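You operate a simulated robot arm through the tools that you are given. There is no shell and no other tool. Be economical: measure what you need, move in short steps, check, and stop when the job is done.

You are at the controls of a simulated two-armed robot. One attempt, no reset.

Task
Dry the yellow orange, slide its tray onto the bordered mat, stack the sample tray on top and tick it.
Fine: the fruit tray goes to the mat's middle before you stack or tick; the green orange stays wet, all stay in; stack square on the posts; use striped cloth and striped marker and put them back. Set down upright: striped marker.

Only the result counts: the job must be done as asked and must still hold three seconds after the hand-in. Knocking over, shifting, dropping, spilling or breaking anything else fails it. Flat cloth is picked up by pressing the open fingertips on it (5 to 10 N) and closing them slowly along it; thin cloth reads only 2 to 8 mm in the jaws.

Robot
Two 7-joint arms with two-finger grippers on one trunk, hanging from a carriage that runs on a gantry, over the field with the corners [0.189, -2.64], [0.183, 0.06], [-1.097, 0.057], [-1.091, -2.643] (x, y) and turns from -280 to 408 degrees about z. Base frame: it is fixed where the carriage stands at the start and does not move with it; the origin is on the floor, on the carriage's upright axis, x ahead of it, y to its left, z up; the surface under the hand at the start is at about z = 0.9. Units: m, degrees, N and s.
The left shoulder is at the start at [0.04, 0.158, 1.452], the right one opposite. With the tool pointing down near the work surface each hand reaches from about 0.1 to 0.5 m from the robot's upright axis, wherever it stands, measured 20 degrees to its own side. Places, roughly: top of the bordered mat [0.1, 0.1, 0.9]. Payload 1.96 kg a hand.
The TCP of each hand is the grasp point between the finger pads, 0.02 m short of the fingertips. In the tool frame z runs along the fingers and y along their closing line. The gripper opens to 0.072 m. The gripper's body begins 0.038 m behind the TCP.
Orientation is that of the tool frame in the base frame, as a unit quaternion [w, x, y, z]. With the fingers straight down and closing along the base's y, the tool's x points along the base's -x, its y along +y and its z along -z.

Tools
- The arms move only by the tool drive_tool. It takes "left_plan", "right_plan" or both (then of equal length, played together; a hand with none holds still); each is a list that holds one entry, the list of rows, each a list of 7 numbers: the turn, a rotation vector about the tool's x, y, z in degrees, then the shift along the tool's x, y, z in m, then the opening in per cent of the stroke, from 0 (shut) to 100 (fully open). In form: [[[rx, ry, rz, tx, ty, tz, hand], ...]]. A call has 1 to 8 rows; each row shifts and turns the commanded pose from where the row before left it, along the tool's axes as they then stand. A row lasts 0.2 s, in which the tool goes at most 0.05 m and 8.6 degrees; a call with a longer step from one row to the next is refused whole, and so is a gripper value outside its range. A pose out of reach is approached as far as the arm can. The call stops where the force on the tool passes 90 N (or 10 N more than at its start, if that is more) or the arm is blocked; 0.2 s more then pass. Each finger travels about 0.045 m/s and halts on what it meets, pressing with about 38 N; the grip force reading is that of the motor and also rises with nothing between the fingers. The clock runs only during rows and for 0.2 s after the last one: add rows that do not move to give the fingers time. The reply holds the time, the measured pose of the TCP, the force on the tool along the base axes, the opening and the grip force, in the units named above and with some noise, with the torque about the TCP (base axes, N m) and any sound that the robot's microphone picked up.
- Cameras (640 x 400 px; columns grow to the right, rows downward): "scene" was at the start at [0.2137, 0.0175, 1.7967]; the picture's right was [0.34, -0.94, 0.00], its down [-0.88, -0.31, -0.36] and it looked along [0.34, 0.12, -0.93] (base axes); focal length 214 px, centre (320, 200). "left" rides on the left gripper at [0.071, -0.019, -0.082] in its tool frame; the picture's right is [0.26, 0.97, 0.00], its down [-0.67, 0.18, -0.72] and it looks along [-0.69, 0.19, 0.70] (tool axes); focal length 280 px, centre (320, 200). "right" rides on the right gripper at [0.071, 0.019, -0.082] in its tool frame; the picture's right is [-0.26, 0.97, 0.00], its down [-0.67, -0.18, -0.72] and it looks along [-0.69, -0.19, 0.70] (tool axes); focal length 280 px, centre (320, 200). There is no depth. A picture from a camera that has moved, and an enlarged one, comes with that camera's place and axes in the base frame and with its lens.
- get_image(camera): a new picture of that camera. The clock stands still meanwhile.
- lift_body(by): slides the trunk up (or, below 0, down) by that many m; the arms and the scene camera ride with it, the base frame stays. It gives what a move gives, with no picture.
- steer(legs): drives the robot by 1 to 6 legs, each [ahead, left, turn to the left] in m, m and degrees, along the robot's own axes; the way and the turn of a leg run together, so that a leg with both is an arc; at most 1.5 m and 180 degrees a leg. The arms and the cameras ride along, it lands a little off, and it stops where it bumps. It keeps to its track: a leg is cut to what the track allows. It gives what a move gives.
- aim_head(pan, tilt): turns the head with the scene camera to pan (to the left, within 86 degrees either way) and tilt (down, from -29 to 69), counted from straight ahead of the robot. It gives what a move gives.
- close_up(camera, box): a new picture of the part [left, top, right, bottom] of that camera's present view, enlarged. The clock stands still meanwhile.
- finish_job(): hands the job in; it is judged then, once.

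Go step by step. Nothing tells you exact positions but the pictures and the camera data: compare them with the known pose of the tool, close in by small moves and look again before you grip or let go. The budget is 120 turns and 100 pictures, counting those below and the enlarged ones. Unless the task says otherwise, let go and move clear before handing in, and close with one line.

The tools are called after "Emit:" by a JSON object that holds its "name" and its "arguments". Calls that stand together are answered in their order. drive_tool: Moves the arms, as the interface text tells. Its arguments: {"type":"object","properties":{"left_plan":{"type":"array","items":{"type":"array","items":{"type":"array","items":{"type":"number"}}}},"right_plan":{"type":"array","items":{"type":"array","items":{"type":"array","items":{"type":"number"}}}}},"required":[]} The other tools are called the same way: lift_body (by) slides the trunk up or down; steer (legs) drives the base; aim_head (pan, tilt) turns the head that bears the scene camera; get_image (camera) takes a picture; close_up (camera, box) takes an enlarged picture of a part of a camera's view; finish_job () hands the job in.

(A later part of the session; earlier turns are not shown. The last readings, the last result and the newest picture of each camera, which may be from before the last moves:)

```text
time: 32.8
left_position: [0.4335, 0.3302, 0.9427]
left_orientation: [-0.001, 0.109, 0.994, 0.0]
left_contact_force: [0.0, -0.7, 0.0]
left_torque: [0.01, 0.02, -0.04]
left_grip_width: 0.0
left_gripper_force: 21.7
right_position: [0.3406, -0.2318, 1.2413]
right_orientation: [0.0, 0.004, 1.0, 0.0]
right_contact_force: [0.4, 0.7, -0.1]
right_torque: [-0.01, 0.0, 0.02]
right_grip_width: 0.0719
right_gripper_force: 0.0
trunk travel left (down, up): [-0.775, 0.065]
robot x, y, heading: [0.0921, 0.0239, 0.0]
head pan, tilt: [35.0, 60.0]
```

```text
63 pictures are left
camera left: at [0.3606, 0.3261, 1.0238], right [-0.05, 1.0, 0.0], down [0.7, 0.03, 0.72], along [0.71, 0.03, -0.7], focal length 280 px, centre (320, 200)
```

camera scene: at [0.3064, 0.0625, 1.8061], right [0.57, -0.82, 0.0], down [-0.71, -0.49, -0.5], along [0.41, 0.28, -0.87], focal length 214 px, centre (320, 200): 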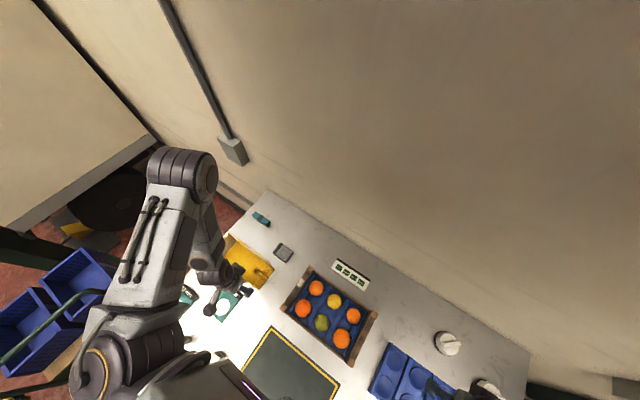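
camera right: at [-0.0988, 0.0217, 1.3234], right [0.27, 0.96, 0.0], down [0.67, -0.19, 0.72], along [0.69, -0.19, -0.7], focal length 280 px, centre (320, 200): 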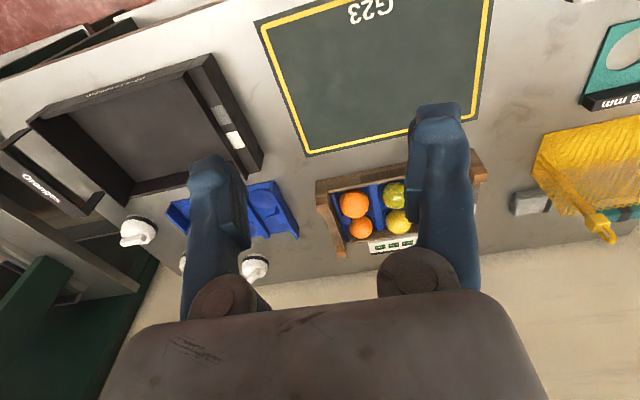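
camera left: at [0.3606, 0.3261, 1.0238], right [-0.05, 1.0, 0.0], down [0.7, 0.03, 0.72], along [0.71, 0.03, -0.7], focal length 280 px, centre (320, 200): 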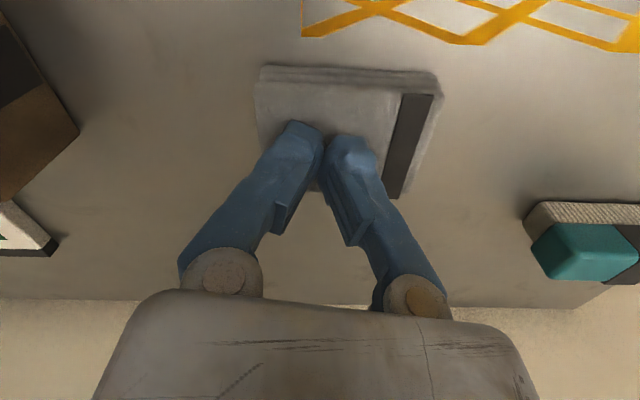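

It slid without pressing. Reopen, press a little firmer, and check force before closing.

Emit:
{"name": "drive_tool", "arguments": {"left_plan": [[[0, 0, 0, 0, 0, -0.003, 20], [0, 0, 0, 0, 0, 0, 60], [0, 0, 0, 0, 0, 0, 60], [0, 0, 0, 0, 0, 0, 60], [0, 0, 0, 0, 0, 0.003, 60], [0, 0, 0, 0, 0, 0.0008, 60], [0, 0, 0, 0, 0, 0, 60]]]}}

```text
time: 34.4
left_position: [0.434, 0.3309, 0.943]
left_orientation: [0.001, 0.108, 0.994, 0.0]
left_contact_force: [-8.8, -5.5, 37.2]
left_torque: [-0.01, 0.22, 0.14]
left_grip_width: 0.0433
left_gripper_force: 0.1
right_position: [0.3402, -0.2327, 1.2415]
right_orientation: [0.0, 0.004, 1.0, 0.0]
right_contact_force: [0.6, -0.1, 0.6]
right_torque: [-0.01, -0.02, 0.0]
right_grip_width: 0.0722
right_gripper_force: 0.0
trunk travel left (down, up): [-0.775, 0.065]
robot x, y, heading: [0.0918, 0.0308, -0.4]
head pan, tilt: [35.0, 60.0]
```

Too strong; ease off in small increments.

Emit:
{"name": "drive_tool", "arguments": {"left_plan": [[[0, 0, 0, 0, 0, -0.0006, 60], [0, 0, 0, 0, 0, 0, 60]]]}}

```text
time: 35.0
left_position: [0.434, 0.3309, 0.9428]
left_orientation: [0.0, 0.108, 0.994, 0.0]
left_contact_force: [-5.8, -3.7, 28.6]
left_torque: [-0.08, 0.2, 0.06]
left_grip_width: 0.0431
left_gripper_force: 0.0
right_position: [0.3413, -0.2314, 1.2412]
right_orientation: [0.0, 0.004, 1.0, 0.0]
right_contact_force: [0.8, 0.9, -0.3]
right_torque: [-0.02, 0.0, 0.0]
right_grip_width: 0.0721
right_gripper_force: 0.0
trunk travel left (down, up): [-0.775, 0.065]
robot x, y, heading: [0.0853, 0.0271, -0.6]
head pan, tilt: [35.0, 60.0]
```

Stiffness is about 14 N/mm; back off 1.4 mm for about 8 N, then close slowly.

Emit:
{"name": "drive_tool", "arguments": {"left_plan": [[[0, 0, 0, 0, 0, -0.0014, 60], [0, 0, 0, 0, 0, 0, 60]]]}}

```text
time: 35.6
left_position: [0.434, 0.3313, 0.9434]
left_orientation: [0.001, 0.109, 0.994, 0.0]
left_contact_force: [1.1, 0.7, 1.2]
left_torque: [0.02, -0.03, 0.01]
left_grip_width: 0.0431
left_gripper_force: 0.1
right_position: [0.3402, -0.2319, 1.2399]
right_orientation: [0.0, 0.005, 1.0, 0.0]
right_contact_force: [0.3, 0.3, -0.1]
right_torque: [-0.03, 0.01, -0.01]
right_grip_width: 0.0722
right_gripper_force: 0.1
trunk travel left (down, up): [-0.775, 0.065]
robot x, y, heading: [0.0897, 0.0292, -0.6]
head pan, tilt: [35.0, 60.0]
```

Emit:
{"name": "drive_tool", "arguments": {"left_plan": [[[0, 0, 0, 0, 0, 0.0009, 60], [0, 0, 0, 0, 0, 0, 60]]]}}

```text
time: 36.2
left_position: [0.4339, 0.331, 0.9438]
left_orientation: [-0.001, 0.11, 0.994, 0.0]
left_contact_force: [-3.3, -1.2, 14.9]
left_torque: [0.01, 0.06, 0.02]
left_grip_width: 0.0431
left_gripper_force: 0.1
right_position: [0.3403, -0.2325, 1.2418]
right_orientation: [0.0, 0.005, 1.0, 0.0]
right_contact_force: [0.6, 0.8, -0.2]
right_torque: [0.0, -0.01, 0.03]
right_grip_width: 0.0722
right_gripper_force: 0.0
trunk travel left (down, up): [-0.775, 0.065]
robot x, y, heading: [0.0925, 0.0268, -0.5]
head pan, tilt: [35.0, 60.0]
```

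Back off 0.4 mm for about 8–9 N while closing along the cloth.

Emit:
{"name": "drive_tool", "arguments": {"left_plan": [[[0, 0, 0, 0, 0, -0.0004, 55], [0, 0, 0, 0, 0, 0, 46], [0, 0, 0, 0, 0, 0, 38], [0, 0, 0, 0, 0, 0, 30], [0, 0, 0, 0, 0, 0, 22], [0, 0, 0, 0, 0, 0, 14], [0, 0, 0, 0, 0, 0, 6], [0, 0, 0, 0, 0, 0, 0]]]}}

Emit:
{"name": "get_image", "arguments": {"camera": "left"}}

```text
time: 38.0
left_position: [0.4349, 0.3296, 0.944]
left_orientation: [0.0, 0.109, 0.994, 0.0]
left_contact_force: [-0.1, -0.5, 0.5]
left_torque: [0.04, -0.04, -0.03]
left_grip_width: 0.0
left_gripper_force: 23.5
right_position: [0.3414, -0.2313, 1.241]
right_orientation: [0.0, 0.004, 1.0, 0.001]
right_contact_force: [-0.9, 0.1, 0.2]
right_torque: [-0.01, 0.01, 0.01]
right_grip_width: 0.0722
right_gripper_force: 0.0
trunk travel left (down, up): [-0.775, 0.065]
robot x, y, heading: [0.0905, 0.028, -0.6]
head pan, tilt: [35.0, 60.0]
```

```text
62 pictures are left
camera left: at [0.3607, 0.3263, 1.0244], right [-0.05, 1.0, 0.0], down [0.7, 0.03, 0.72], along [0.71, 0.03, -0.7], focal length 280 px, centre (320, 200)
```

left: 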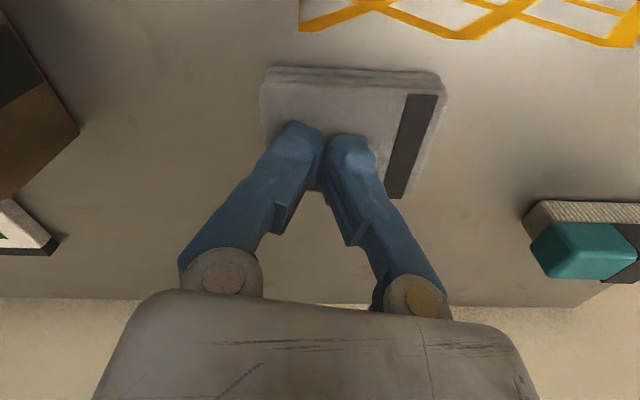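

The cloth is a firm folded pad (about 60 mm deep, 24 mm thick), so pinching the top fails. I'll lift, yaw the tool a quarter turn and grip it by its 60 mm sides instead.

Emit:
{"name": "drive_tool", "arguments": {"left_plan": [[[0, 0, 0, 0, 0, -0.04, 0], [0, 0, 8, 0, 0, 0, 30], [0, 0, 8, 0, 0, 0, 60], [0, 0, 8, 0, 0, 0, 90], [0, 0, 8, 0, 0, 0, 100], [0, 0, 8, 0, 0, 0, 100], [0, 0, 8, 0, 0, 0, 100], [0, 0, 8, 0, 0, 0, 100]]]}}

```text
time: 39.8
left_position: [0.4343, 0.3305, 0.9836]
left_orientation: [-0.001, 0.564, 0.826, 0.0]
left_contact_force: [-0.6, -0.4, -0.5]
left_torque: [-0.03, -0.03, -0.01]
left_grip_width: 0.0722
left_gripper_force: 0.0
right_position: [0.3412, -0.2327, 1.2407]
right_orientation: [-0.001, 0.004, 1.0, 0.001]
right_contact_force: [-0.9, -0.1, 0.3]
right_torque: [-0.01, 0.03, -0.01]
right_grip_width: 0.0721
right_gripper_force: 0.0
trunk travel left (down, up): [-0.775, 0.065]
robot x, y, heading: [0.0928, 0.0256, -0.5]
head pan, tilt: [35.0, 60.0]
```

Emit:
{"name": "drive_tool", "arguments": {"left_plan": [[[0, 0, 8, 0, 0, 0, 100], [0, 0, 8, 0, 0, 0, 100], [0, 0, 5.5, 0, 0, 0, 100]]]}}

Emit:
{"name": "get_image", "arguments": {"camera": "left"}}

Emit:
{"name": "close_up", "arguments": {"camera": "scene", "box": [240, 200, 340, 280]}}

```text
time: 40.6
left_position: [0.4343, 0.3303, 0.9853]
left_orientation: [0.0, 0.708, 0.706, 0.0]
left_contact_force: [-0.9, -0.2, -0.7]
left_torque: [0.01, 0.04, 0.01]
left_grip_width: 0.0719
left_gripper_force: 0.0
right_position: [0.3422, -0.2331, 1.2411]
right_orientation: [0.0, 0.004, 1.0, 0.0]
right_contact_force: [0.2, -0.2, -0.1]
right_torque: [0.0, 0.03, -0.01]
right_grip_width: 0.0722
right_gripper_force: 0.1
trunk travel left (down, up): [-0.775, 0.065]
robot x, y, heading: [0.0884, 0.0276, -0.5]
head pan, tilt: [35.0, 60.0]
```

```text
61 pictures are left
camera left: at [0.4154, 0.4005, 1.0648], right [0.97, 0.26, 0.0], down [0.18, -0.67, 0.72], along [0.19, -0.69, -0.7], focal length 280 px, centre (320, 200)
```

left: 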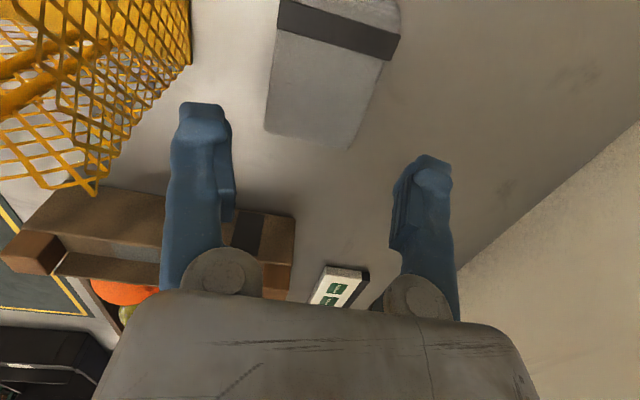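

```text
5.00 times, centred on (290, 240) of scene
camera zoom: at [0.3063, 0.0625, 1.806], right [0.57, -0.82, 0.0], down [-0.71, -0.49, -0.5], along [0.41, 0.28, -0.87], focal length 1072 px, centre (470, 0)
```

zoom: 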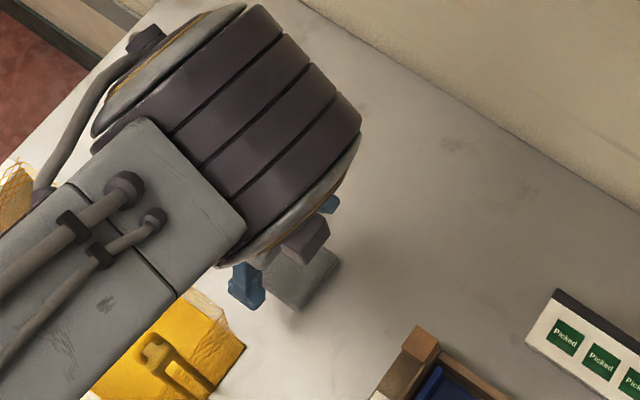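

The pad spans x 0.408–0.459, y 0.31–0.373. Align and descend around it with slightly narrowed jaws.

Emit:
{"name": "drive_tool", "arguments": {"left_plan": [[[0, 0, 0, 0.009, 0.001, 0, 92], [0, 0, 0, 0, 0, 0.025, 92], [0, 0, 0, 0, 0, 0.02, 92], [0, 0, 0, 0, 0, 0.01, 92], [0, 0, 0, 0, 0, 0, 92]]]}}

Emit:
{"name": "get_image", "arguments": {"camera": "left"}}

```text
time: 41.8
left_position: [0.4339, 0.3405, 0.9278]
left_orientation: [0.0, 0.707, 0.707, 0.0]
left_contact_force: [0.5, 0.5, 0.3]
left_torque: [0.03, -0.02, -0.02]
left_grip_width: 0.0661
left_gripper_force: 0.0
right_position: [0.3417, -0.2307, 1.2416]
right_orientation: [0.0, 0.004, 1.0, 0.0]
right_contact_force: [-0.4, -0.3, -0.8]
right_torque: [0.0, -0.03, 0.01]
right_grip_width: 0.0719
right_gripper_force: 0.1
trunk travel left (down, up): [-0.775, 0.065]
robot x, y, heading: [0.0893, 0.0294, -0.1]
head pan, tilt: [35.0, 60.0]
```

```text
59 pictures are left
camera left: at [0.4154, 0.4099, 1.0091], right [0.96, 0.26, 0.0], down [0.18, -0.67, 0.72], along [0.19, -0.69, -0.7], focal length 280 px, centre (320, 200)
```

left: 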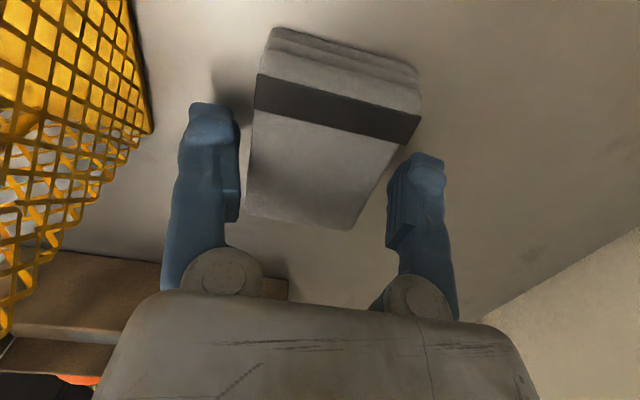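

Jaws straddle the pad without contact. Close.

Emit:
{"name": "drive_tool", "arguments": {"left_plan": [[[0, 0, 0, 0, 0, 0, 80], [0, 0, 0, 0, 0, 0, 70], [0, 0, 0, 0, 0, 0, 60], [0, 0, 0, 0, 0, 0, 45], [0, 0, 0, 0, 0, 0, 30], [0, 0, 0, 0, 0, 0, 30]]]}}

```text
time: 43.2
left_position: [0.434, 0.3395, 0.9272]
left_orientation: [0.0, 0.707, 0.707, 0.0]
left_contact_force: [0.0, -0.9, -0.7]
left_torque: [-0.01, 0.0, 0.01]
left_grip_width: 0.0545
left_gripper_force: 37.5
right_position: [0.3413, -0.2325, 1.2423]
right_orientation: [0.0, 0.005, 1.0, 0.0]
right_contact_force: [0.4, 0.5, 0.0]
right_torque: [0.02, 0.0, -0.02]
right_grip_width: 0.0719
right_gripper_force: 0.1
trunk travel left (down, up): [-0.775, 0.065]
robot x, y, heading: [0.0883, 0.0259, -0.1]
head pan, tilt: [35.0, 60.0]
```

Gripped at 54 mm, home TCP (0.434, 0.340, 0.927). Lift and carry it toward the yellow orange, stopping short to look.

Emit:
{"name": "drive_tool", "arguments": {"left_plan": [[[0, 0, 0, 0, 0, -0.03, 30], [0, 0, 0, 0, 0, -0.045, 30], [0, 0, 0, 0, 0, -0.045, 30], [0, 0, 0, -0.044, -0.0084, 0, 30], [0, 0, 0, -0.044, -0.0084, 0, 30], [0, 0, 0, -0.044, -0.0084, 0, 30], [0, 0, 0, -0.044, -0.0084, 0, 30], [0, 0, 0, -0.044, -0.0084, 0, 30]]]}}

Emit:
{"name": "get_image", "arguments": {"camera": "left"}}

Emit:
{"name": "close_up", "arguments": {"camera": "scene", "box": [270, 240, 400, 370]}}

```text
time: 45.0
left_position: [0.3936, 0.1185, 1.0483]
left_orientation: [0.0, 0.707, 0.707, 0.0]
left_contact_force: [1.1, 0.0, 0.2]
left_torque: [0.0, 0.02, 0.02]
left_grip_width: 0.0545
left_gripper_force: 37.7
right_position: [0.3415, -0.2319, 1.2412]
right_orientation: [0.0, 0.005, 1.0, 0.0]
right_contact_force: [-0.1, 0.9, -0.6]
right_torque: [-0.01, 0.02, 0.0]
right_grip_width: 0.0719
right_gripper_force: 0.0
trunk travel left (down, up): [-0.775, 0.065]
robot x, y, heading: [0.0906, 0.0282, -0.4]
head pan, tilt: [35.0, 60.0]
```

```text
58 pictures are left
camera left: at [0.3748, 0.1886, 1.1298], right [0.96, 0.26, 0.0], down [0.18, -0.67, 0.72], along [0.19, -0.69, -0.7], focal length 280 px, centre (320, 200)
```

left: 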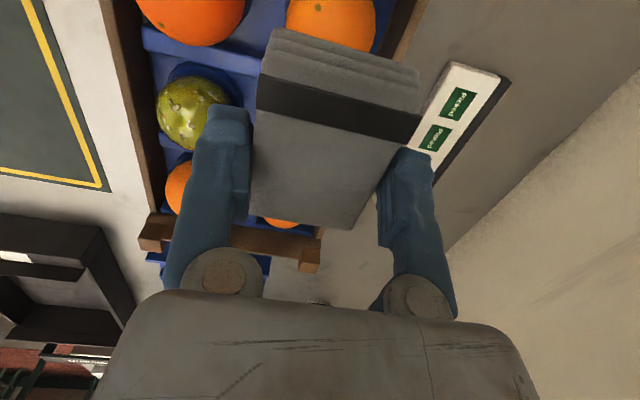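

```text
3.08 times, centred on (335, 305) of scene
camera zoom: at [0.3063, 0.0625, 1.806], right [0.57, -0.82, 0.0], down [-0.71, -0.49, -0.5], along [0.41, 0.28, -0.87], focal length 660 px, centre (274, -123)
```

zoom: 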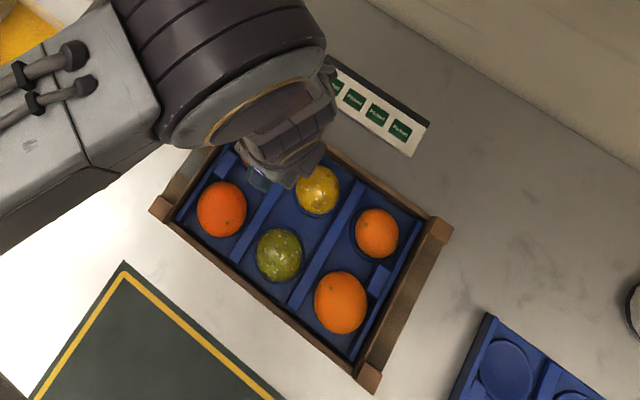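

Yellow orange centre is about (0.392, 0.060), top about z=0.96. Move over it and descend gently.

Emit:
{"name": "drive_tool", "arguments": {"left_plan": [[[0, 0, 0, -0.03, 0, 0, 30], [0, 0, 0, -0.0285, 0, 0, 30], [0, 0, 0, 0, 0, 0.03, 30], [0, 0, 0, 0, 0, 0.015, 30], [0, 0, 0, 0, 0, 0.006, 30]]]}}

Emit:
{"name": "get_image", "arguments": {"camera": "left"}}

```text
time: 46.2
left_position: [0.3925, 0.0609, 0.9985]
left_orientation: [0.0, 0.707, 0.707, 0.0]
left_contact_force: [-0.2, 0.0, -1.3]
left_torque: [0.03, 0.01, 0.01]
left_grip_width: 0.0544
left_gripper_force: 38.3
right_position: [0.3409, -0.2314, 1.2417]
right_orientation: [0.0, 0.005, 1.0, -0.001]
right_contact_force: [-0.4, -1.5, 0.2]
right_torque: [-0.02, 0.02, 0.0]
right_grip_width: 0.0719
right_gripper_force: 0.0
trunk travel left (down, up): [-0.775, 0.065]
robot x, y, heading: [0.0863, 0.0286, -0.4]
head pan, tilt: [35.0, 60.0]
```

```text
56 pictures are left
camera left: at [0.3742, 0.1307, 1.0785], right [0.97, 0.26, 0.0], down [0.18, -0.67, 0.72], along [0.19, -0.69, -0.7], focal length 280 px, centre (320, 200)
```

left: 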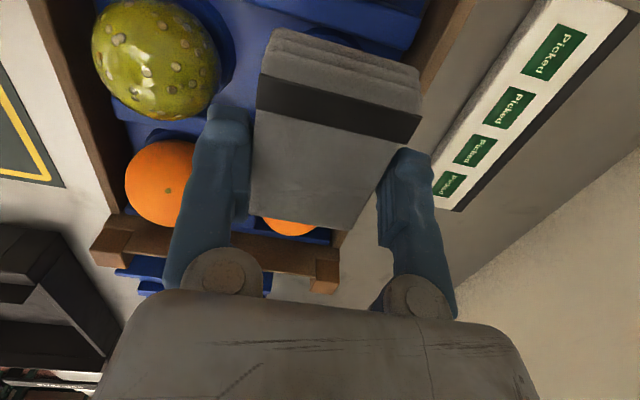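

Now fine descent until light contact.

Emit:
{"name": "drive_tool", "arguments": {"left_plan": [[[0, 0, 0, 0, 0, 0.003, 30], [0, 0, 0, 0, 0, 0.003, 30], [0, 0, 0, 0, 0, 0.002, 30], [0, 0, 0, 0, 0, 0.002, 30], [0, 0, 0, 0, 0, 0, 30]]]}}

```text
time: 47.4
left_position: [0.3941, 0.0609, 0.9879]
left_orientation: [0.001, 0.707, 0.707, 0.001]
left_contact_force: [-1.6, 1.0, 20.3]
left_torque: [-0.07, 0.1, 0.01]
left_grip_width: 0.0547
left_gripper_force: 37.9
right_position: [0.3412, -0.2327, 1.2414]
right_orientation: [0.0, 0.004, 1.0, 0.001]
right_contact_force: [-0.4, -0.8, -0.7]
right_torque: [0.0, 0.02, 0.04]
right_grip_width: 0.072
right_gripper_force: 0.1
trunk travel left (down, up): [-0.775, 0.065]
robot x, y, heading: [0.0876, 0.0285, -0.4]
head pan, tilt: [35.0, 60.0]
```

Contact near z=0.988. Ease off to about 6 N and stroke gently back and forth.

Emit:
{"name": "drive_tool", "arguments": {"left_plan": [[[0, 0, 0, 0, 0, -0.001, 30], [0, 0, 0, 0.01, 0, 0, 30], [0, 0, 0, -0.01, 0, 0, 30], [0, 0, 0, -0.01, 0, 0, 30], [0, 0, 0, 0.01, 0, 0, 30], [0, 0, 0, 0, 0.008, 0, 30], [0, 0, 0, 0, -0.008, 0, 30], [0, 0, 0, 0, 0, 0, 30]]]}}

```text
time: 49.2
left_position: [0.3951, 0.0607, 0.9885]
left_orientation: [0.001, 0.707, 0.707, 0.001]
left_contact_force: [1.4, -0.7, 5.5]
left_torque: [-0.04, -0.1, 0.02]
left_grip_width: 0.0546
left_gripper_force: 38.3
right_position: [0.3419, -0.2335, 1.2408]
right_orientation: [0.0, 0.004, 1.0, 0.0]
right_contact_force: [-0.8, 0.3, -0.9]
right_torque: [-0.01, 0.01, -0.01]
right_grip_width: 0.0718
right_gripper_force: 0.0
trunk travel left (down, up): [-0.775, 0.065]
robot x, y, heading: [0.0907, 0.0251, -0.5]
head pan, tilt: [35.0, 60.0]
```

Emit:
{"name": "drive_tool", "arguments": {"left_plan": [[[0, 0, 0, 0.015, 0, 0, 30], [0, 0, 0, -0.015, 0, 0, 30], [0, 0, 0, -0.015, 0, 0, 30], [0, 0, 0, 0.015, 0, 0, 30], [0, 0, 0, 0, 0.008, 0, 30], [0, 0, 0, 0, -0.016, 0, 30], [0, 0, 0, 0, 0.008, 0, 30], [0, 0, 0, 0.015, 0, 0, 30]]]}}

Emit:
{"name": "drive_tool", "arguments": {"left_plan": [[[0, 0, 0, -0.015, 0, 0, 30], [0, 0, 0, 0, 0, -0.03, 30], [0, 0, 0, 0, 0, -0.03, 30], [0, 0, 0, 0.045, 0, 0, 30], [0, 0, 0, 0.045, 0, 0, 30]]]}}

Emit:
{"name": "close_up", "arguments": {"camera": "scene", "box": [270, 240, 400, 370]}}

```text
time: 51.0
left_position: [0.3948, 0.0705, 0.9904]
left_orientation: [0.004, 0.708, 0.706, -0.001]
left_contact_force: [-1.1, -14.2, 44.7]
left_torque: [-0.94, 0.02, 0.06]
left_grip_width: 0.0544
left_gripper_force: 38.1
right_position: [0.3416, -0.2339, 1.2437]
right_orientation: [0.0, 0.005, 1.0, -0.001]
right_contact_force: [0.5, -0.1, -0.2]
right_torque: [0.0, -0.01, 0.0]
right_grip_width: 0.0719
right_gripper_force: 0.2
trunk travel left (down, up): [-0.775, 0.065]
robot x, y, heading: [0.0902, 0.0279, -0.5]
head pan, tilt: [35.0, 60.0]
```

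```text
time: 52.2
left_position: [0.3928, 0.1513, 1.0482]
left_orientation: [0.0, 0.707, 0.707, 0.0]
left_contact_force: [0.1, -0.5, -1.0]
left_torque: [0.02, -0.01, 0.04]
left_grip_width: 0.0543
left_gripper_force: 38.2
right_position: [0.3418, -0.2335, 1.2413]
right_orientation: [-0.001, 0.004, 1.0, 0.001]
right_contact_force: [0.9, 1.1, -0.3]
right_torque: [0.03, 0.0, 0.02]
right_grip_width: 0.0718
right_gripper_force: 0.0
trunk travel left (down, up): [-0.775, 0.065]
robot x, y, heading: [0.091, 0.0292, -0.3]
head pan, tilt: [35.0, 60.0]
```

```text
3.08 times, centred on (335, 305) of scene
camera zoom: at [0.3063, 0.0625, 1.806], right [0.57, -0.82, 0.0], down [-0.71, -0.49, -0.5], along [0.41, 0.28, -0.87], focal length 660 px, centre (274, -123)
```

zoom: 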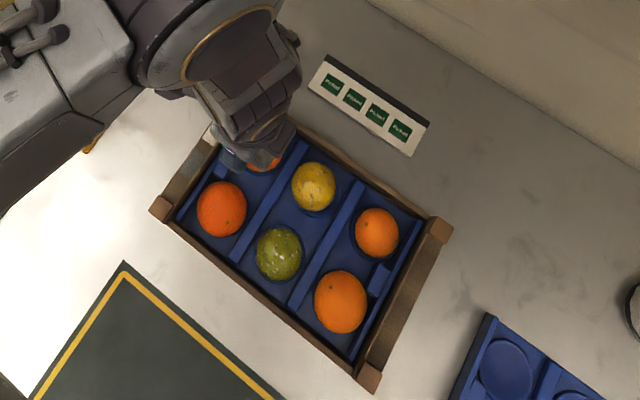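

The yellow orange looks duller. Zoom to check for remaining droplets.

Emit:
{"name": "close_up", "arguments": {"camera": "scene", "box": [315, 285, 355, 335]}}

Emit:
{"name": "get_image", "arguments": {"camera": "left"}}

```text
8.00 times, centred on (335, 310) of scene
camera zoom: at [0.3063, 0.0625, 1.806], right [0.57, -0.82, 0.0], down [-0.71, -0.49, -0.5], along [0.41, 0.28, -0.87], focal length 1716 px, centre (200, -680)
```

zoom: 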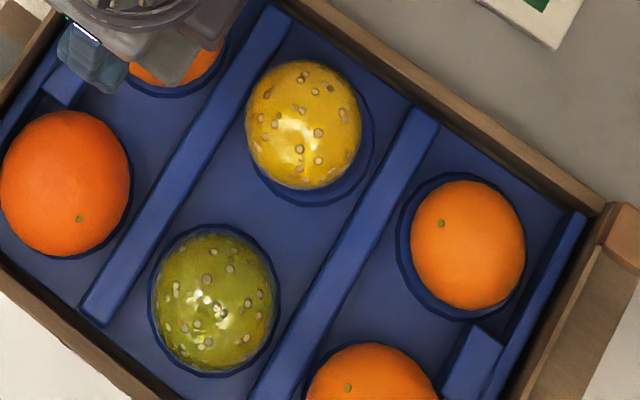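

```text
53 pictures are left
camera left: at [0.3739, 0.2221, 1.1283], right [0.96, 0.26, 0.0], down [0.18, -0.67, 0.72], along [0.19, -0.69, -0.7], focal length 280 px, centre (320, 200)
```

left: 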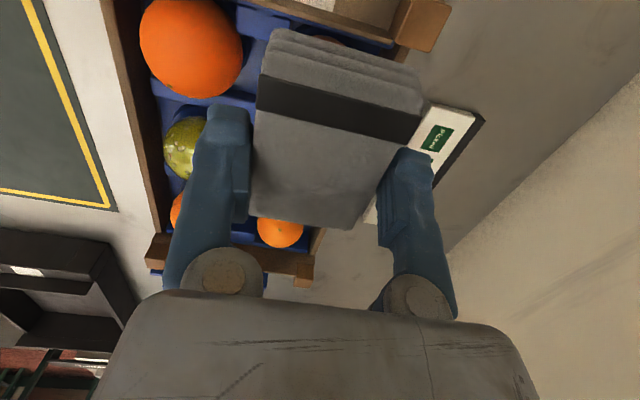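

Droplets remain, though the gloss is reduced. I'll wipe again with shorter strokes at light force.

Emit:
{"name": "drive_tool", "arguments": {"left_plan": [[[0, 0, 0, -0.045, 0.001, 0, 30], [0, 0, 0, -0.044, 0, 0, 30], [0, 0, 0, 0, 0, 0.03, 30], [0, 0, 0, 0, 0, 0.022, 30], [0, 0, 0, 0, 0, 0.004, 30], [0, 0, 0, 0, 0, 0.002, 30], [0, 0, 0, 0, 0, 0.0015, 30]]]}}

```text
time: 53.8
left_position: [0.3945, 0.0622, 0.9898]
left_orientation: [0.0, 0.707, 0.707, 0.001]
left_contact_force: [0.5, -0.2, -0.1]
left_torque: [-0.01, 0.01, 0.0]
left_grip_width: 0.0543
left_gripper_force: 38.2
right_position: [0.3411, -0.2327, 1.2405]
right_orientation: [0.0, 0.004, 1.0, 0.0]
right_contact_force: [-0.9, -0.1, 0.1]
right_torque: [0.0, -0.04, 0.0]
right_grip_width: 0.0719
right_gripper_force: 0.1
trunk travel left (down, up): [-0.775, 0.065]
robot x, y, heading: [0.091, 0.0257, -0.3]
head pan, tilt: [35.0, 60.0]
```

Emit:
{"name": "drive_tool", "arguments": {"left_plan": [[[0, 0, 0, 0, 0, 0.0015, 30], [0, 0, 0, 0.008, 0, 0, 30], [0, 0, 0, -0.008, 0, 0, 30], [0, 0, 0, -0.008, 0, 0, 30], [0, 0, 0, 0.008, 0, 0, 30], [0, 0, 0, 0.008, 0, 0, 30], [0, 0, 0, -0.008, 0, 0, 30]]]}}

```text
time: 55.4
left_position: [0.3941, 0.0643, 0.9886]
left_orientation: [-0.001, 0.707, 0.707, 0.003]
left_contact_force: [-0.6, 5.4, 17.8]
left_torque: [0.33, 0.03, 0.04]
left_grip_width: 0.0547
left_gripper_force: 38.3
right_position: [0.3412, -0.2307, 1.2416]
right_orientation: [0.0, 0.004, 1.0, 0.001]
right_contact_force: [0.2, -0.3, -0.7]
right_torque: [-0.01, -0.02, -0.02]
right_grip_width: 0.072
right_gripper_force: 0.0
trunk travel left (down, up): [-0.775, 0.065]
robot x, y, heading: [0.0913, 0.0257, -0.3]
head pan, tilt: [35.0, 60.0]
```

Emit:
{"name": "drive_tool", "arguments": {"left_plan": [[[0, 0, 0, -0.002, 0.008, -0.0005, 30], [0, 0, 0, 0, -0.008, 0, 30], [0, 0, 0, 0, -0.008, 0, 30], [0, 0, 0, 0, 0.008, 0, 30], [0, 0, 0, -0.008, 0.0, 0, 30], [0, 0, 0, 0.016, 0, 0, 30], [0, 0, 0, -0.016, 0, 0, 30], [0, 0, 0, 0.008, 0, 0, 30]]]}}

Emit:
{"name": "drive_tool", "arguments": {"left_plan": [[[0, 0, 0, 0, 0.008, 0, 30], [0, 0, 0, 0, -0.016, 0, 30], [0, 0, 0, 0, 0.016, 0, 30], [0, 0, 0, 0, -0.008, 0, 30], [0, 0, 0, 0, 0, -0.03, 30], [0, 0, 0, 0, 0, -0.03, 30], [0, 0, 0, 0.045, 0, 0, 30], [0, 0, 0, 0.045, 0, 0, 30]]]}}

Emit:
{"name": "close_up", "arguments": {"camera": "scene", "box": [315, 285, 355, 335]}}

```text
time: 57.2
left_position: [0.396, 0.0585, 0.9879]
left_orientation: [0.002, 0.708, 0.706, -0.001]
left_contact_force: [0.6, -4.6, 10.3]
left_torque: [-0.14, 0.01, 0.03]
left_grip_width: 0.0544
left_gripper_force: 37.7
right_position: [0.3411, -0.2335, 1.2411]
right_orientation: [0.0, 0.004, 1.0, 0.0]
right_contact_force: [0.4, -0.3, 0.6]
right_torque: [-0.01, -0.01, 0.0]
right_grip_width: 0.0721
right_gripper_force: 0.0
trunk travel left (down, up): [-0.775, 0.065]
robot x, y, heading: [0.0894, 0.0285, -0.3]
head pan, tilt: [35.0, 60.0]
```

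```text
time: 59.0
left_position: [0.3937, 0.1496, 1.0489]
left_orientation: [0.001, 0.707, 0.707, -0.001]
left_contact_force: [0.4, -0.2, -0.5]
left_torque: [0.01, 0.0, -0.02]
left_grip_width: 0.0545
left_gripper_force: 37.5
right_position: [0.3422, -0.2325, 1.2411]
right_orientation: [0.0, 0.003, 1.0, 0.0]
right_contact_force: [-0.4, -0.1, -0.3]
right_torque: [0.01, -0.04, -0.02]
right_grip_width: 0.0721
right_gripper_force: 0.0
trunk travel left (down, up): [-0.775, 0.065]
robot x, y, heading: [0.0934, 0.0258, -0.5]
head pan, tilt: [35.0, 60.0]
```

```text
8.00 times, centred on (335, 310) of scene
camera zoom: at [0.3063, 0.0625, 1.806], right [0.57, -0.82, 0.0], down [-0.71, -0.49, -0.5], along [0.41, 0.28, -0.87], focal length 1716 px, centre (200, -680)
```

zoom: 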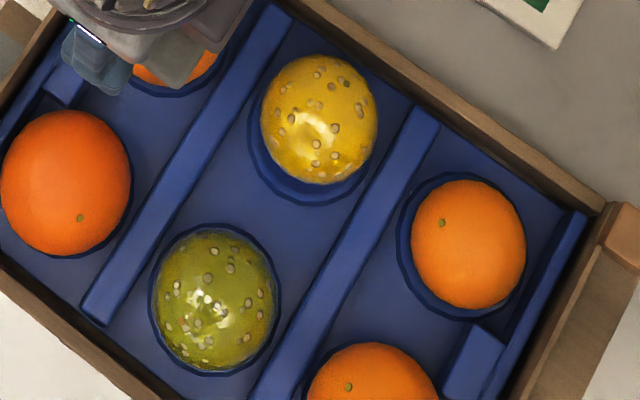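

The orange rolls with the pad, and droplets still show. I'll zoom harder to judge, and check the white items too.

Emit:
{"name": "close_up", "arguments": {"camera": "scene", "box": [326, 287, 346, 327]}}

Emit:
{"name": "aim_head", "arguments": {"pan": -20, "tilt": 62}}

Emit:
{"name": "get_image", "arguments": {"camera": "scene"}}

```text
10.00 times, centred on (336, 307) of scene
camera zoom: at [0.3063, 0.0625, 1.806], right [0.57, -0.82, 0.0], down [-0.71, -0.49, -0.5], along [0.41, 0.28, -0.87], focal length 2145 px, centre (160, -870)
```

zoom: 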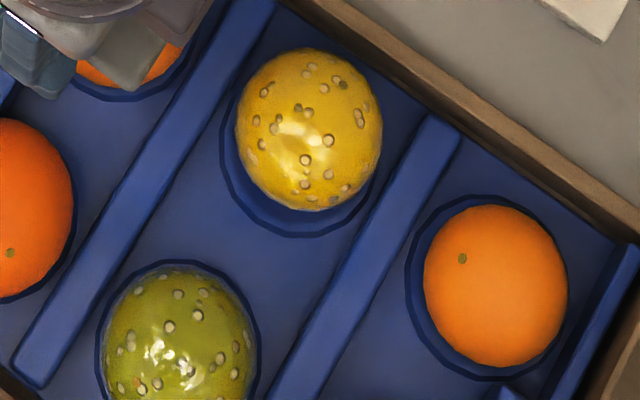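

```text
time: 60.2
left_position: [0.3935, 0.1505, 1.048]
left_orientation: [0.0, 0.707, 0.707, 0.001]
left_contact_force: [-1.0, 0.1, 0.1]
left_torque: [0.01, 0.0, -0.01]
left_grip_width: 0.0546
left_gripper_force: 38.1
right_position: [0.3405, -0.2321, 1.2406]
right_orientation: [0.001, 0.004, 1.0, 0.0]
right_contact_force: [0.5, 0.8, -0.3]
right_torque: [-0.03, 0.01, -0.01]
right_grip_width: 0.072
right_gripper_force: 0.1
trunk travel left (down, up): [-0.775, 0.065]
robot x, y, heading: [0.0906, 0.0275, -0.6]
head pan, tilt: [-20.0, 62.0]
```

```text
50 pictures are left
camera scene: at [0.3117, 0.0023, 1.8037], right [-0.35, -0.94, 0.0], down [-0.83, 0.31, -0.47], along [0.44, -0.16, -0.88], focal length 214 px, centre (320, 200)
```

scene: 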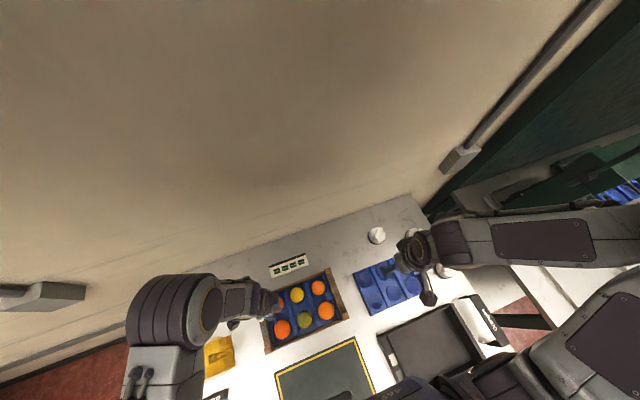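

Drops persist. I'll do a longer wiping session with larger strokes so the cloth really slips over the fruit.

Emit:
{"name": "drive_tool", "arguments": {"left_plan": [[[0, 0, 0, -0.045, 0.001, 0, 30], [0, 0, 0, -0.044, 0, 0, 30], [0, 0, 0, 0, 0, 0.03, 30], [0, 0, 0, 0, 0, 0.026, 30], [0, 0, 0, 0, 0, 0.005, 30], [0, 0, 0, 0.02, 0, 0, 30], [0, 0, 0, -0.02, 0, 0, 30], [0, 0, 0, -0.02, 0, 0, 30]]]}}

Emit:
{"name": "drive_tool", "arguments": {"left_plan": [[[0, 0, 0, 0.02, 0, 0, 30], [0, 0, 0, 0.02, 0, 0, 30], [0, 0, 0, -0.02, 0, 0, 30], [0, 0, 0, -0.02, 0, 0, 30], [0, 0, 0, 0.02, 0, 0, 30], [0, 0, 0, 0, 0.01, 0, 30], [0, 0, 0, 0, -0.02, 0, 30], [0, 0, 0, 0, 0.01, 0, 30]]]}}

Emit:
{"name": "drive_tool", "arguments": {"left_plan": [[[0, 0, 0, 0.02, 0, 0, 30], [0, 0, 0, -0.02, 0, 0, 30], [0, 0, 0, -0.02, 0, 0, 30], [0, 0, 0, 0.02, 0, 0, 30], [0, 0, 8, 0, 0, 0, 30], [0, 0, -8, 0, 0, 0, 30], [0, 0, -8, 0, 0, 0, 30], [0, 0, 8, 0, 0, 0, 30]]]}}

Emit:
{"name": "drive_tool", "arguments": {"left_plan": [[[0, 0, 0, 0, 0, -0.03, 30], [0, 0, 0, 0, 0, -0.03, 30], [0, 0, 0, 0.045, 0, 0, 30], [0, 0, 0, 0.045, 0, 0, 30]]]}}

Emit:
{"name": "close_up", "arguments": {"camera": "scene", "box": [280, 280, 320, 330]}}

```text
time: 62.0
left_position: [0.3976, 0.0461, 0.9879]
left_orientation: [-0.001, 0.707, 0.707, 0.004]
left_contact_force: [1.6, 15.6, 33.7]
left_torque: [0.85, -0.3, 0.09]
left_grip_width: 0.0544
left_gripper_force: 38.3
right_position: [0.3425, -0.2291, 1.2414]
right_orientation: [0.001, 0.004, 1.0, 0.001]
right_contact_force: [0.2, -0.3, 0.0]
right_torque: [-0.01, 0.02, 0.05]
right_grip_width: 0.0721
right_gripper_force: 0.0
trunk travel left (down, up): [-0.775, 0.065]
robot x, y, heading: [0.0888, 0.0295, -0.6]
head pan, tilt: [-20.0, 62.0]
```

```text
time: 63.8
left_position: [0.3925, 0.0618, 0.9882]
left_orientation: [-0.002, 0.707, 0.707, -0.001]
left_contact_force: [-8.1, 1.6, 26.0]
left_torque: [0.14, 0.29, 0.0]
left_grip_width: 0.0544
left_gripper_force: 38.2
right_position: [0.3412, -0.2313, 1.2415]
right_orientation: [-0.001, 0.004, 1.0, 0.0]
right_contact_force: [0.3, 0.7, -0.2]
right_torque: [0.01, 0.06, -0.02]
right_grip_width: 0.0719
right_gripper_force: 0.0
trunk travel left (down, up): [-0.775, 0.065]
robot x, y, heading: [0.0929, 0.0287, -0.3]
head pan, tilt: [-20.0, 62.0]
```

```text
time: 65.6
left_position: [0.3952, 0.0608, 0.9864]
left_orientation: [0.001, 0.707, 0.707, 0.001]
left_contact_force: [-0.2, -2.4, 16.8]
left_torque: [-0.1, -0.04, -0.02]
left_grip_width: 0.0545
left_gripper_force: 37.9
right_position: [0.3418, -0.2318, 1.241]
right_orientation: [0.0, 0.004, 1.0, 0.001]
right_contact_force: [-0.1, -0.2, 0.0]
right_torque: [0.01, -0.02, 0.0]
right_grip_width: 0.0721
right_gripper_force: 0.1
trunk travel left (down, up): [-0.775, 0.065]
robot x, y, heading: [0.0902, 0.0278, -0.4]
head pan, tilt: [-20.0, 62.0]
```

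```text
time: 66.6
left_position: [0.3942, 0.1508, 1.0458]
left_orientation: [-0.001, 0.707, 0.707, 0.0]
left_contact_force: [0.2, -1.4, -0.3]
left_torque: [-0.01, 0.0, 0.04]
left_grip_width: 0.0545
left_gripper_force: 37.9
right_position: [0.3418, -0.2331, 1.2407]
right_orientation: [-0.001, 0.005, 1.0, 0.0]
right_contact_force: [0.7, -0.5, -0.4]
right_torque: [0.0, 0.01, 0.01]
right_grip_width: 0.072
right_gripper_force: 0.1
trunk travel left (down, up): [-0.775, 0.065]
robot x, y, heading: [0.09, 0.0265, -0.4]
head pan, tilt: [-20.0, 62.0]
```

```text
8.00 times, centred on (300, 305) of scene
camera zoom: at [0.3117, 0.0022, 1.8037], right [-0.35, -0.94, 0.0], down [-0.83, 0.31, -0.47], along [0.44, -0.16, -0.88], focal length 1716 px, centre (480, -640)
```

zoom: 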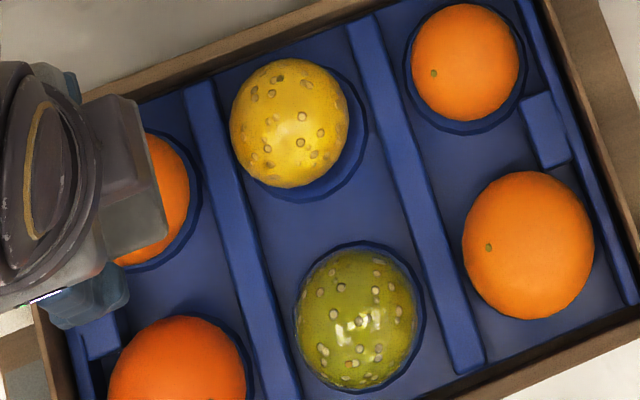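

Progress: the yellow one's gloss is mostly gone and droplets are fading, while the green stays glossy. One more session of the same kind.

Emit:
{"name": "drive_tool", "arguments": {"left_plan": [[[0, 0, 0, -0.045, 0.001, 0, 30], [0, 0, 0, -0.044, 0, 0, 30], [0, 0, 0, 0, 0, 0.03, 30], [0, 0, 0, 0, 0, 0.024, 30], [0, 0, 0, 0, 0, 0.005, 30], [0, 0, 0, 0.016, 0, 0, 30], [0, 0, 0, -0.016, 0, 0, 30], [0, 0, 0, -0.016, 0, 0, 30]]]}}

Emit:
{"name": "drive_tool", "arguments": {"left_plan": [[[0, 0, 0, 0.016, 0, 0, 30], [0, 0, 0, 0.016, 0, 0, 30], [0, 0, 0, -0.016, 0, 0, 30], [0, 0, 0, -0.016, 0, 0, 30], [0, 0, 0, 0.016, 0, 0, 30], [0, 0, 0, 0, 0.01, 0, 30], [0, 0, 0, 0, -0.02, 0, 30], [0, 0, 0, 0, 0.01, 0, 30]]]}}

Emit:
{"name": "drive_tool", "arguments": {"left_plan": [[[0, 0, 0, 0.016, 0, 0, 30], [0, 0, 0, -0.016, 0, 0, 30], [0, 0, 0, -0.016, 0, 0, 30], [0, 0, 0, 0.016, 0, 0, 30], [0, 0, 0, 0, 0.01, 0, 30], [0, 0, 0, 0, -0.02, 0, 30], [0, 0, 0, 0, 0.02, 0, 30], [0, 0, 0, 0, -0.01, 0, 30]]]}}

Emit:
{"name": "drive_tool", "arguments": {"left_plan": [[[0, 0, 0, 0, 0, -0.03, 30], [0, 0, 0, 0, 0, -0.03, 30], [0, 0, 0, 0.045, 0, 0, 30], [0, 0, 0, 0.045, 0, 0, 30]]]}}

Emit:
{"name": "close_up", "arguments": {"camera": "scene", "box": [280, 280, 320, 330]}}

```text
time: 68.4
left_position: [0.3961, 0.0463, 0.988]
left_orientation: [0.0, 0.707, 0.707, -0.001]
left_contact_force: [0.1, -0.2, -0.7]
left_torque: [0.0, -0.04, -0.02]
left_grip_width: 0.0544
left_gripper_force: 37.7
right_position: [0.3413, -0.2332, 1.2414]
right_orientation: [0.0, 0.005, 1.0, 0.0]
right_contact_force: [0.7, -0.4, 0.3]
right_torque: [0.05, 0.02, -0.02]
right_grip_width: 0.072
right_gripper_force: 0.0
trunk travel left (down, up): [-0.775, 0.065]
robot x, y, heading: [0.0873, 0.0267, -0.4]
head pan, tilt: [-20.0, 62.0]
```

```text
time: 70.2
left_position: [0.3959, 0.0613, 0.9883]
left_orientation: [0.0, 0.707, 0.708, 0.0]
left_contact_force: [0.4, -0.1, -0.7]
left_torque: [0.01, -0.01, 0.02]
left_grip_width: 0.0545
left_gripper_force: 37.6
right_position: [0.3417, -0.2324, 1.2414]
right_orientation: [0.0, 0.004, 1.0, 0.0]
right_contact_force: [0.7, 0.1, -0.9]
right_torque: [0.0, -0.03, -0.02]
right_grip_width: 0.0719
right_gripper_force: 0.0
trunk travel left (down, up): [-0.775, 0.065]
robot x, y, heading: [0.091, 0.0267, -0.3]
head pan, tilt: [-20.0, 62.0]
```

```text
time: 72.0
left_position: [0.3952, 0.0611, 0.9886]
left_orientation: [0.0, 0.707, 0.707, 0.0]
left_contact_force: [0.2, 0.1, -1.2]
left_torque: [-0.01, 0.0, -0.03]
left_grip_width: 0.0544
left_gripper_force: 38.1
right_position: [0.3413, -0.2318, 1.2411]
right_orientation: [0.0, 0.004, 1.0, 0.0]
right_contact_force: [-0.3, -0.6, -0.2]
right_torque: [0.02, 0.0, -0.01]
right_grip_width: 0.0721
right_gripper_force: 0.1
trunk travel left (down, up): [-0.775, 0.065]
robot x, y, heading: [0.0905, 0.0298, -0.4]
head pan, tilt: [-20.0, 62.0]
```

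```text
time: 73.0
left_position: [0.3968, 0.1508, 1.0482]
left_orientation: [0.0, 0.707, 0.707, 0.0]
left_contact_force: [0.6, -0.2, 0.1]
left_torque: [-0.01, -0.01, -0.04]
left_grip_width: 0.0546
left_gripper_force: 38.2
right_position: [0.3414, -0.2327, 1.2424]
right_orientation: [0.0, 0.004, 1.0, 0.0]
right_contact_force: [0.6, -0.4, -0.1]
right_torque: [0.0, -0.02, 0.0]
right_grip_width: 0.0721
right_gripper_force: 0.1
trunk travel left (down, up): [-0.775, 0.065]
robot x, y, heading: [0.0919, 0.025, -0.6]
head pan, tilt: [-20.0, 62.0]
```

```text
8.00 times, centred on (300, 305) of scene
camera zoom: at [0.3117, 0.0023, 1.8037], right [-0.35, -0.94, 0.0], down [-0.83, 0.31, -0.47], along [0.44, -0.16, -0.88], focal length 1716 px, centre (480, -640)
```

zoom: 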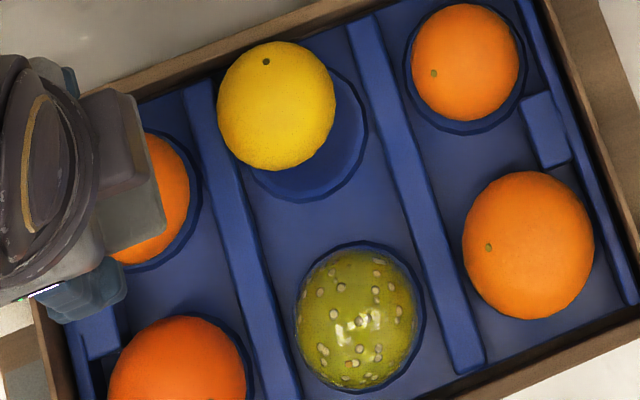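

The yellow orange is now dry, but it has ridden to the back-left of its cup at about (0.409, 0.071). I'll roll it back by light top contact toward the cup centre (0.396, 0.061).

Emit:
{"name": "drive_tool", "arguments": {"left_plan": [[[0, 0, 0, -0.042, 0.003, 0, 30], [0, 0, 0, -0.041, 0.003, 0, 30], [0, 0, 0, 0, 0, 0.03, 30], [0, 0, 0, 0, 0, 0.018, 30], [0, 0, 0, 0, 0, 0.004, 30], [0, 0, 0, 0, 0, 0.003, 30]]]}}

```text
time: 74.4
left_position: [0.4022, 0.067, 0.993]
left_orientation: [0.0, 0.708, 0.707, 0.0]
left_contact_force: [0.6, -1.2, -0.6]
left_torque: [-0.01, 0.03, 0.02]
left_grip_width: 0.0545
left_gripper_force: 38.1
right_position: [0.3417, -0.2329, 1.2402]
right_orientation: [0.0, 0.005, 1.0, 0.001]
right_contact_force: [0.5, -0.6, 0.3]
right_torque: [0.04, 0.01, -0.01]
right_grip_width: 0.0719
right_gripper_force: 0.0
trunk travel left (down, up): [-0.775, 0.065]
robot x, y, heading: [0.0924, 0.0256, -0.0]
head pan, tilt: [-20.0, 62.0]
```

Emit:
{"name": "drive_tool", "arguments": {"left_plan": [[[0, 0, 0, 0, 0, 0.003, 30], [0, 0, 0, 0, 0, 0.002, 30], [0, 0, 0, 0, 0, 0.001, 30], [0, 0, 0, 0, 0, 0, 30]]]}}

Emit:
{"name": "get_image", "arguments": {"camera": "left"}}

```text
time: 75.4
left_position: [0.4028, 0.0686, 0.9874]
left_orientation: [0.0, 0.707, 0.707, 0.0]
left_contact_force: [-2.1, 0.0, 20.1]
left_torque: [-0.11, 0.02, -0.03]
left_grip_width: 0.0544
left_gripper_force: 38.2
right_position: [0.3418, -0.2327, 1.2422]
right_orientation: [0.0, 0.004, 1.0, -0.001]
right_contact_force: [0.3, -0.8, 0.8]
right_torque: [0.0, 0.01, -0.02]
right_grip_width: 0.072
right_gripper_force: 0.1
trunk travel left (down, up): [-0.775, 0.065]
robot x, y, heading: [0.0893, 0.03, -0.4]
head pan, tilt: [-20.0, 62.0]
```

```text
47 pictures are left
camera left: at [0.3838, 0.1387, 1.0685], right [0.97, 0.26, 0.0], down [0.18, -0.67, 0.72], along [0.19, -0.69, -0.7], focal length 280 px, centre (320, 200)
```

left: 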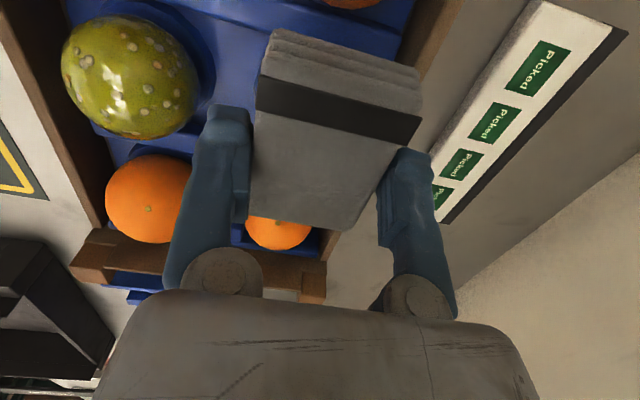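

In contact; ease slightly and drag toward the cup centre, then lift and look.

Emit:
{"name": "drive_tool", "arguments": {"left_plan": [[[0, 0, 0, 0, 0, -0.0007, 30], [0, 0, 0, -0.004, -0.005, 0, 30], [0, 0, 0, -0.004, -0.005, 0, 30], [0, 0, 0, -0.004, -0.005, 0, 30], [0, 0, 0, -0.004, -0.005, 0, 30], [0, 0, 0, 0, 0, -0.03, 30], [0, 0, 0, 0.04, 0, -0.03, 30], [0, 0, 0, 0.045, 0, 0, 30]]]}}

Emit:
{"name": "close_up", "arguments": {"camera": "scene", "box": [270, 270, 320, 330]}}

```text
time: 77.2
left_position: [0.3818, 0.1379, 1.0493]
left_orientation: [0.001, 0.707, 0.707, 0.0]
left_contact_force: [0.1, 0.0, -0.8]
left_torque: [-0.03, 0.01, 0.01]
left_grip_width: 0.0543
left_gripper_force: 37.4
right_position: [0.341, -0.2317, 1.2414]
right_orientation: [0.0, 0.004, 1.0, 0.0]
right_contact_force: [0.2, 0.1, 0.4]
right_torque: [0.01, 0.01, 0.0]
right_grip_width: 0.0719
right_gripper_force: 0.0
trunk travel left (down, up): [-0.775, 0.065]
robot x, y, heading: [0.0901, 0.0285, -0.5]
head pan, tilt: [-20.0, 62.0]
```

```text
6.67 times, centred on (295, 300) of scene
camera zoom: at [0.3117, 0.0022, 1.8037], right [-0.35, -0.94, 0.0], down [-0.83, 0.31, -0.47], along [0.44, -0.16, -0.88], focal length 1430 px, centre (487, -467)
```

zoom: 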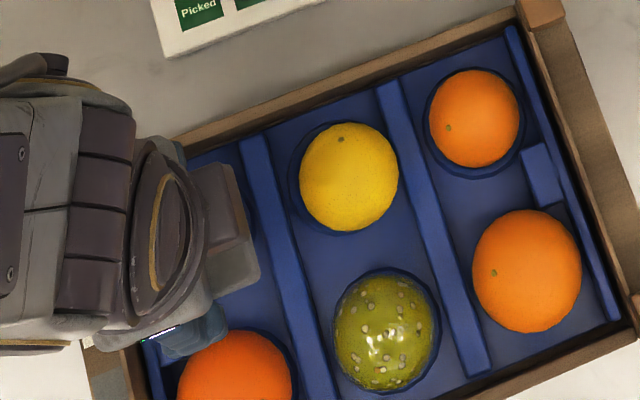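

Dry and back in its cup. Return the cloth to its original spot (0.434, 0.340).

Emit:
{"name": "drive_tool", "arguments": {"left_plan": [[[0, 0, 0, 0.0404, 0.0104, 0, 30], [0, 0, 0, 0.0404, 0.0104, 0, 30], [0, 0, 0, 0.0404, 0.0104, 0, 30], [0, 0, 0, 0.0404, 0.0104, 0, 30], [0, 0, 0, 0.0404, 0.0104, 0, 30], [0, 0, 0, 0, 0, 0.045, 30], [0, 0, 0, 0, 0, 0.045, 30], [0, 0, 0, 0, 0, 0.025, 30]]]}}

```text
time: 79.0
left_position: [0.4349, 0.339, 0.9334]
left_orientation: [0.0, 0.707, 0.707, 0.0]
left_contact_force: [-0.3, -0.6, -0.2]
left_torque: [0.03, 0.02, -0.03]
left_grip_width: 0.0543
left_gripper_force: 38.1
right_position: [0.3391, -0.2324, 1.2413]
right_orientation: [0.0, 0.005, 1.0, 0.0]
right_contact_force: [-0.5, -0.7, 0.1]
right_torque: [-0.01, 0.0, 0.0]
right_grip_width: 0.0722
right_gripper_force: 0.1
trunk travel left (down, up): [-0.775, 0.065]
robot x, y, heading: [0.0903, 0.0271, -0.3]
head pan, tilt: [-20.0, 62.0]
```

Emit:
{"name": "drive_tool", "arguments": {"left_plan": [[[0, 0, 0, 0, 0, 0.003, 30], [0, 0, 0, 0, 0, 0.002, 30], [0, 0, 0, 0, 0, 0.001, 30], [0, 0, 0, 0, 0, 0, 30]]]}}

```text
time: 80.0
left_position: [0.4347, 0.3399, 0.9286]
left_orientation: [0.0, 0.707, 0.707, 0.0]
left_contact_force: [-11.7, -8.4, 49.0]
left_torque: [-0.1, 0.53, 0.08]
left_grip_width: 0.0547
left_gripper_force: 37.9
right_position: [0.3406, -0.2319, 1.2414]
right_orientation: [0.0, 0.004, 1.0, 0.0]
right_contact_force: [-0.5, -0.4, -0.3]
right_torque: [-0.01, -0.04, 0.02]
right_grip_width: 0.0719
right_gripper_force: 0.1
trunk travel left (down, up): [-0.775, 0.065]
robot x, y, heading: [0.0859, 0.0294, -0.5]
head pan, tilt: [-20.0, 62.0]
```

On the table. Ease the pressure, release, and rise straight up.

Emit:
{"name": "drive_tool", "arguments": {"left_plan": [[[0, 0, 0, 0, 0, -0.003, 30], [0, 0, 0, 0, 0, 0, 60], [0, 0, 0, 0, 0, 0, 92], [0, 0, 0, 0, 0, 0, 92], [0, 0, 0, 0, 0, -0.02, 92], [0, 0, 0, 0, 0, -0.045, 92], [0, 0, 0, 0, 0, -0.045, 92], [0, 0, 0, 0, 0, -0.03, 92]]]}}

Emit:
{"name": "get_image", "arguments": {"camera": "left"}}

```text
time: 81.8
left_position: [0.4337, 0.3388, 1.0697]
left_orientation: [0.0, 0.707, 0.707, 0.0]
left_contact_force: [-0.6, -1.2, -0.4]
left_torque: [-0.04, 0.01, -0.01]
left_grip_width: 0.0662
left_gripper_force: 0.1
right_position: [0.3408, -0.2322, 1.2411]
right_orientation: [0.0, 0.004, 1.0, 0.0]
right_contact_force: [0.6, -0.7, 0.5]
right_torque: [0.0, -0.03, 0.04]
right_grip_width: 0.0721
right_gripper_force: 0.1
trunk travel left (down, up): [-0.775, 0.065]
robot x, y, heading: [0.0928, 0.0258, -0.5]
head pan, tilt: [-20.0, 62.0]
```

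```text
45 pictures are left
camera left: at [0.4151, 0.41, 1.151], right [0.97, 0.26, 0.0], down [0.18, -0.67, 0.72], along [0.19, -0.69, -0.7], focal length 280 px, centre (320, 200)
```

left: 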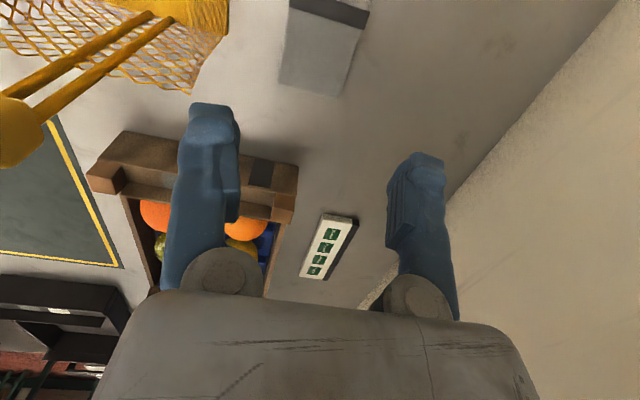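

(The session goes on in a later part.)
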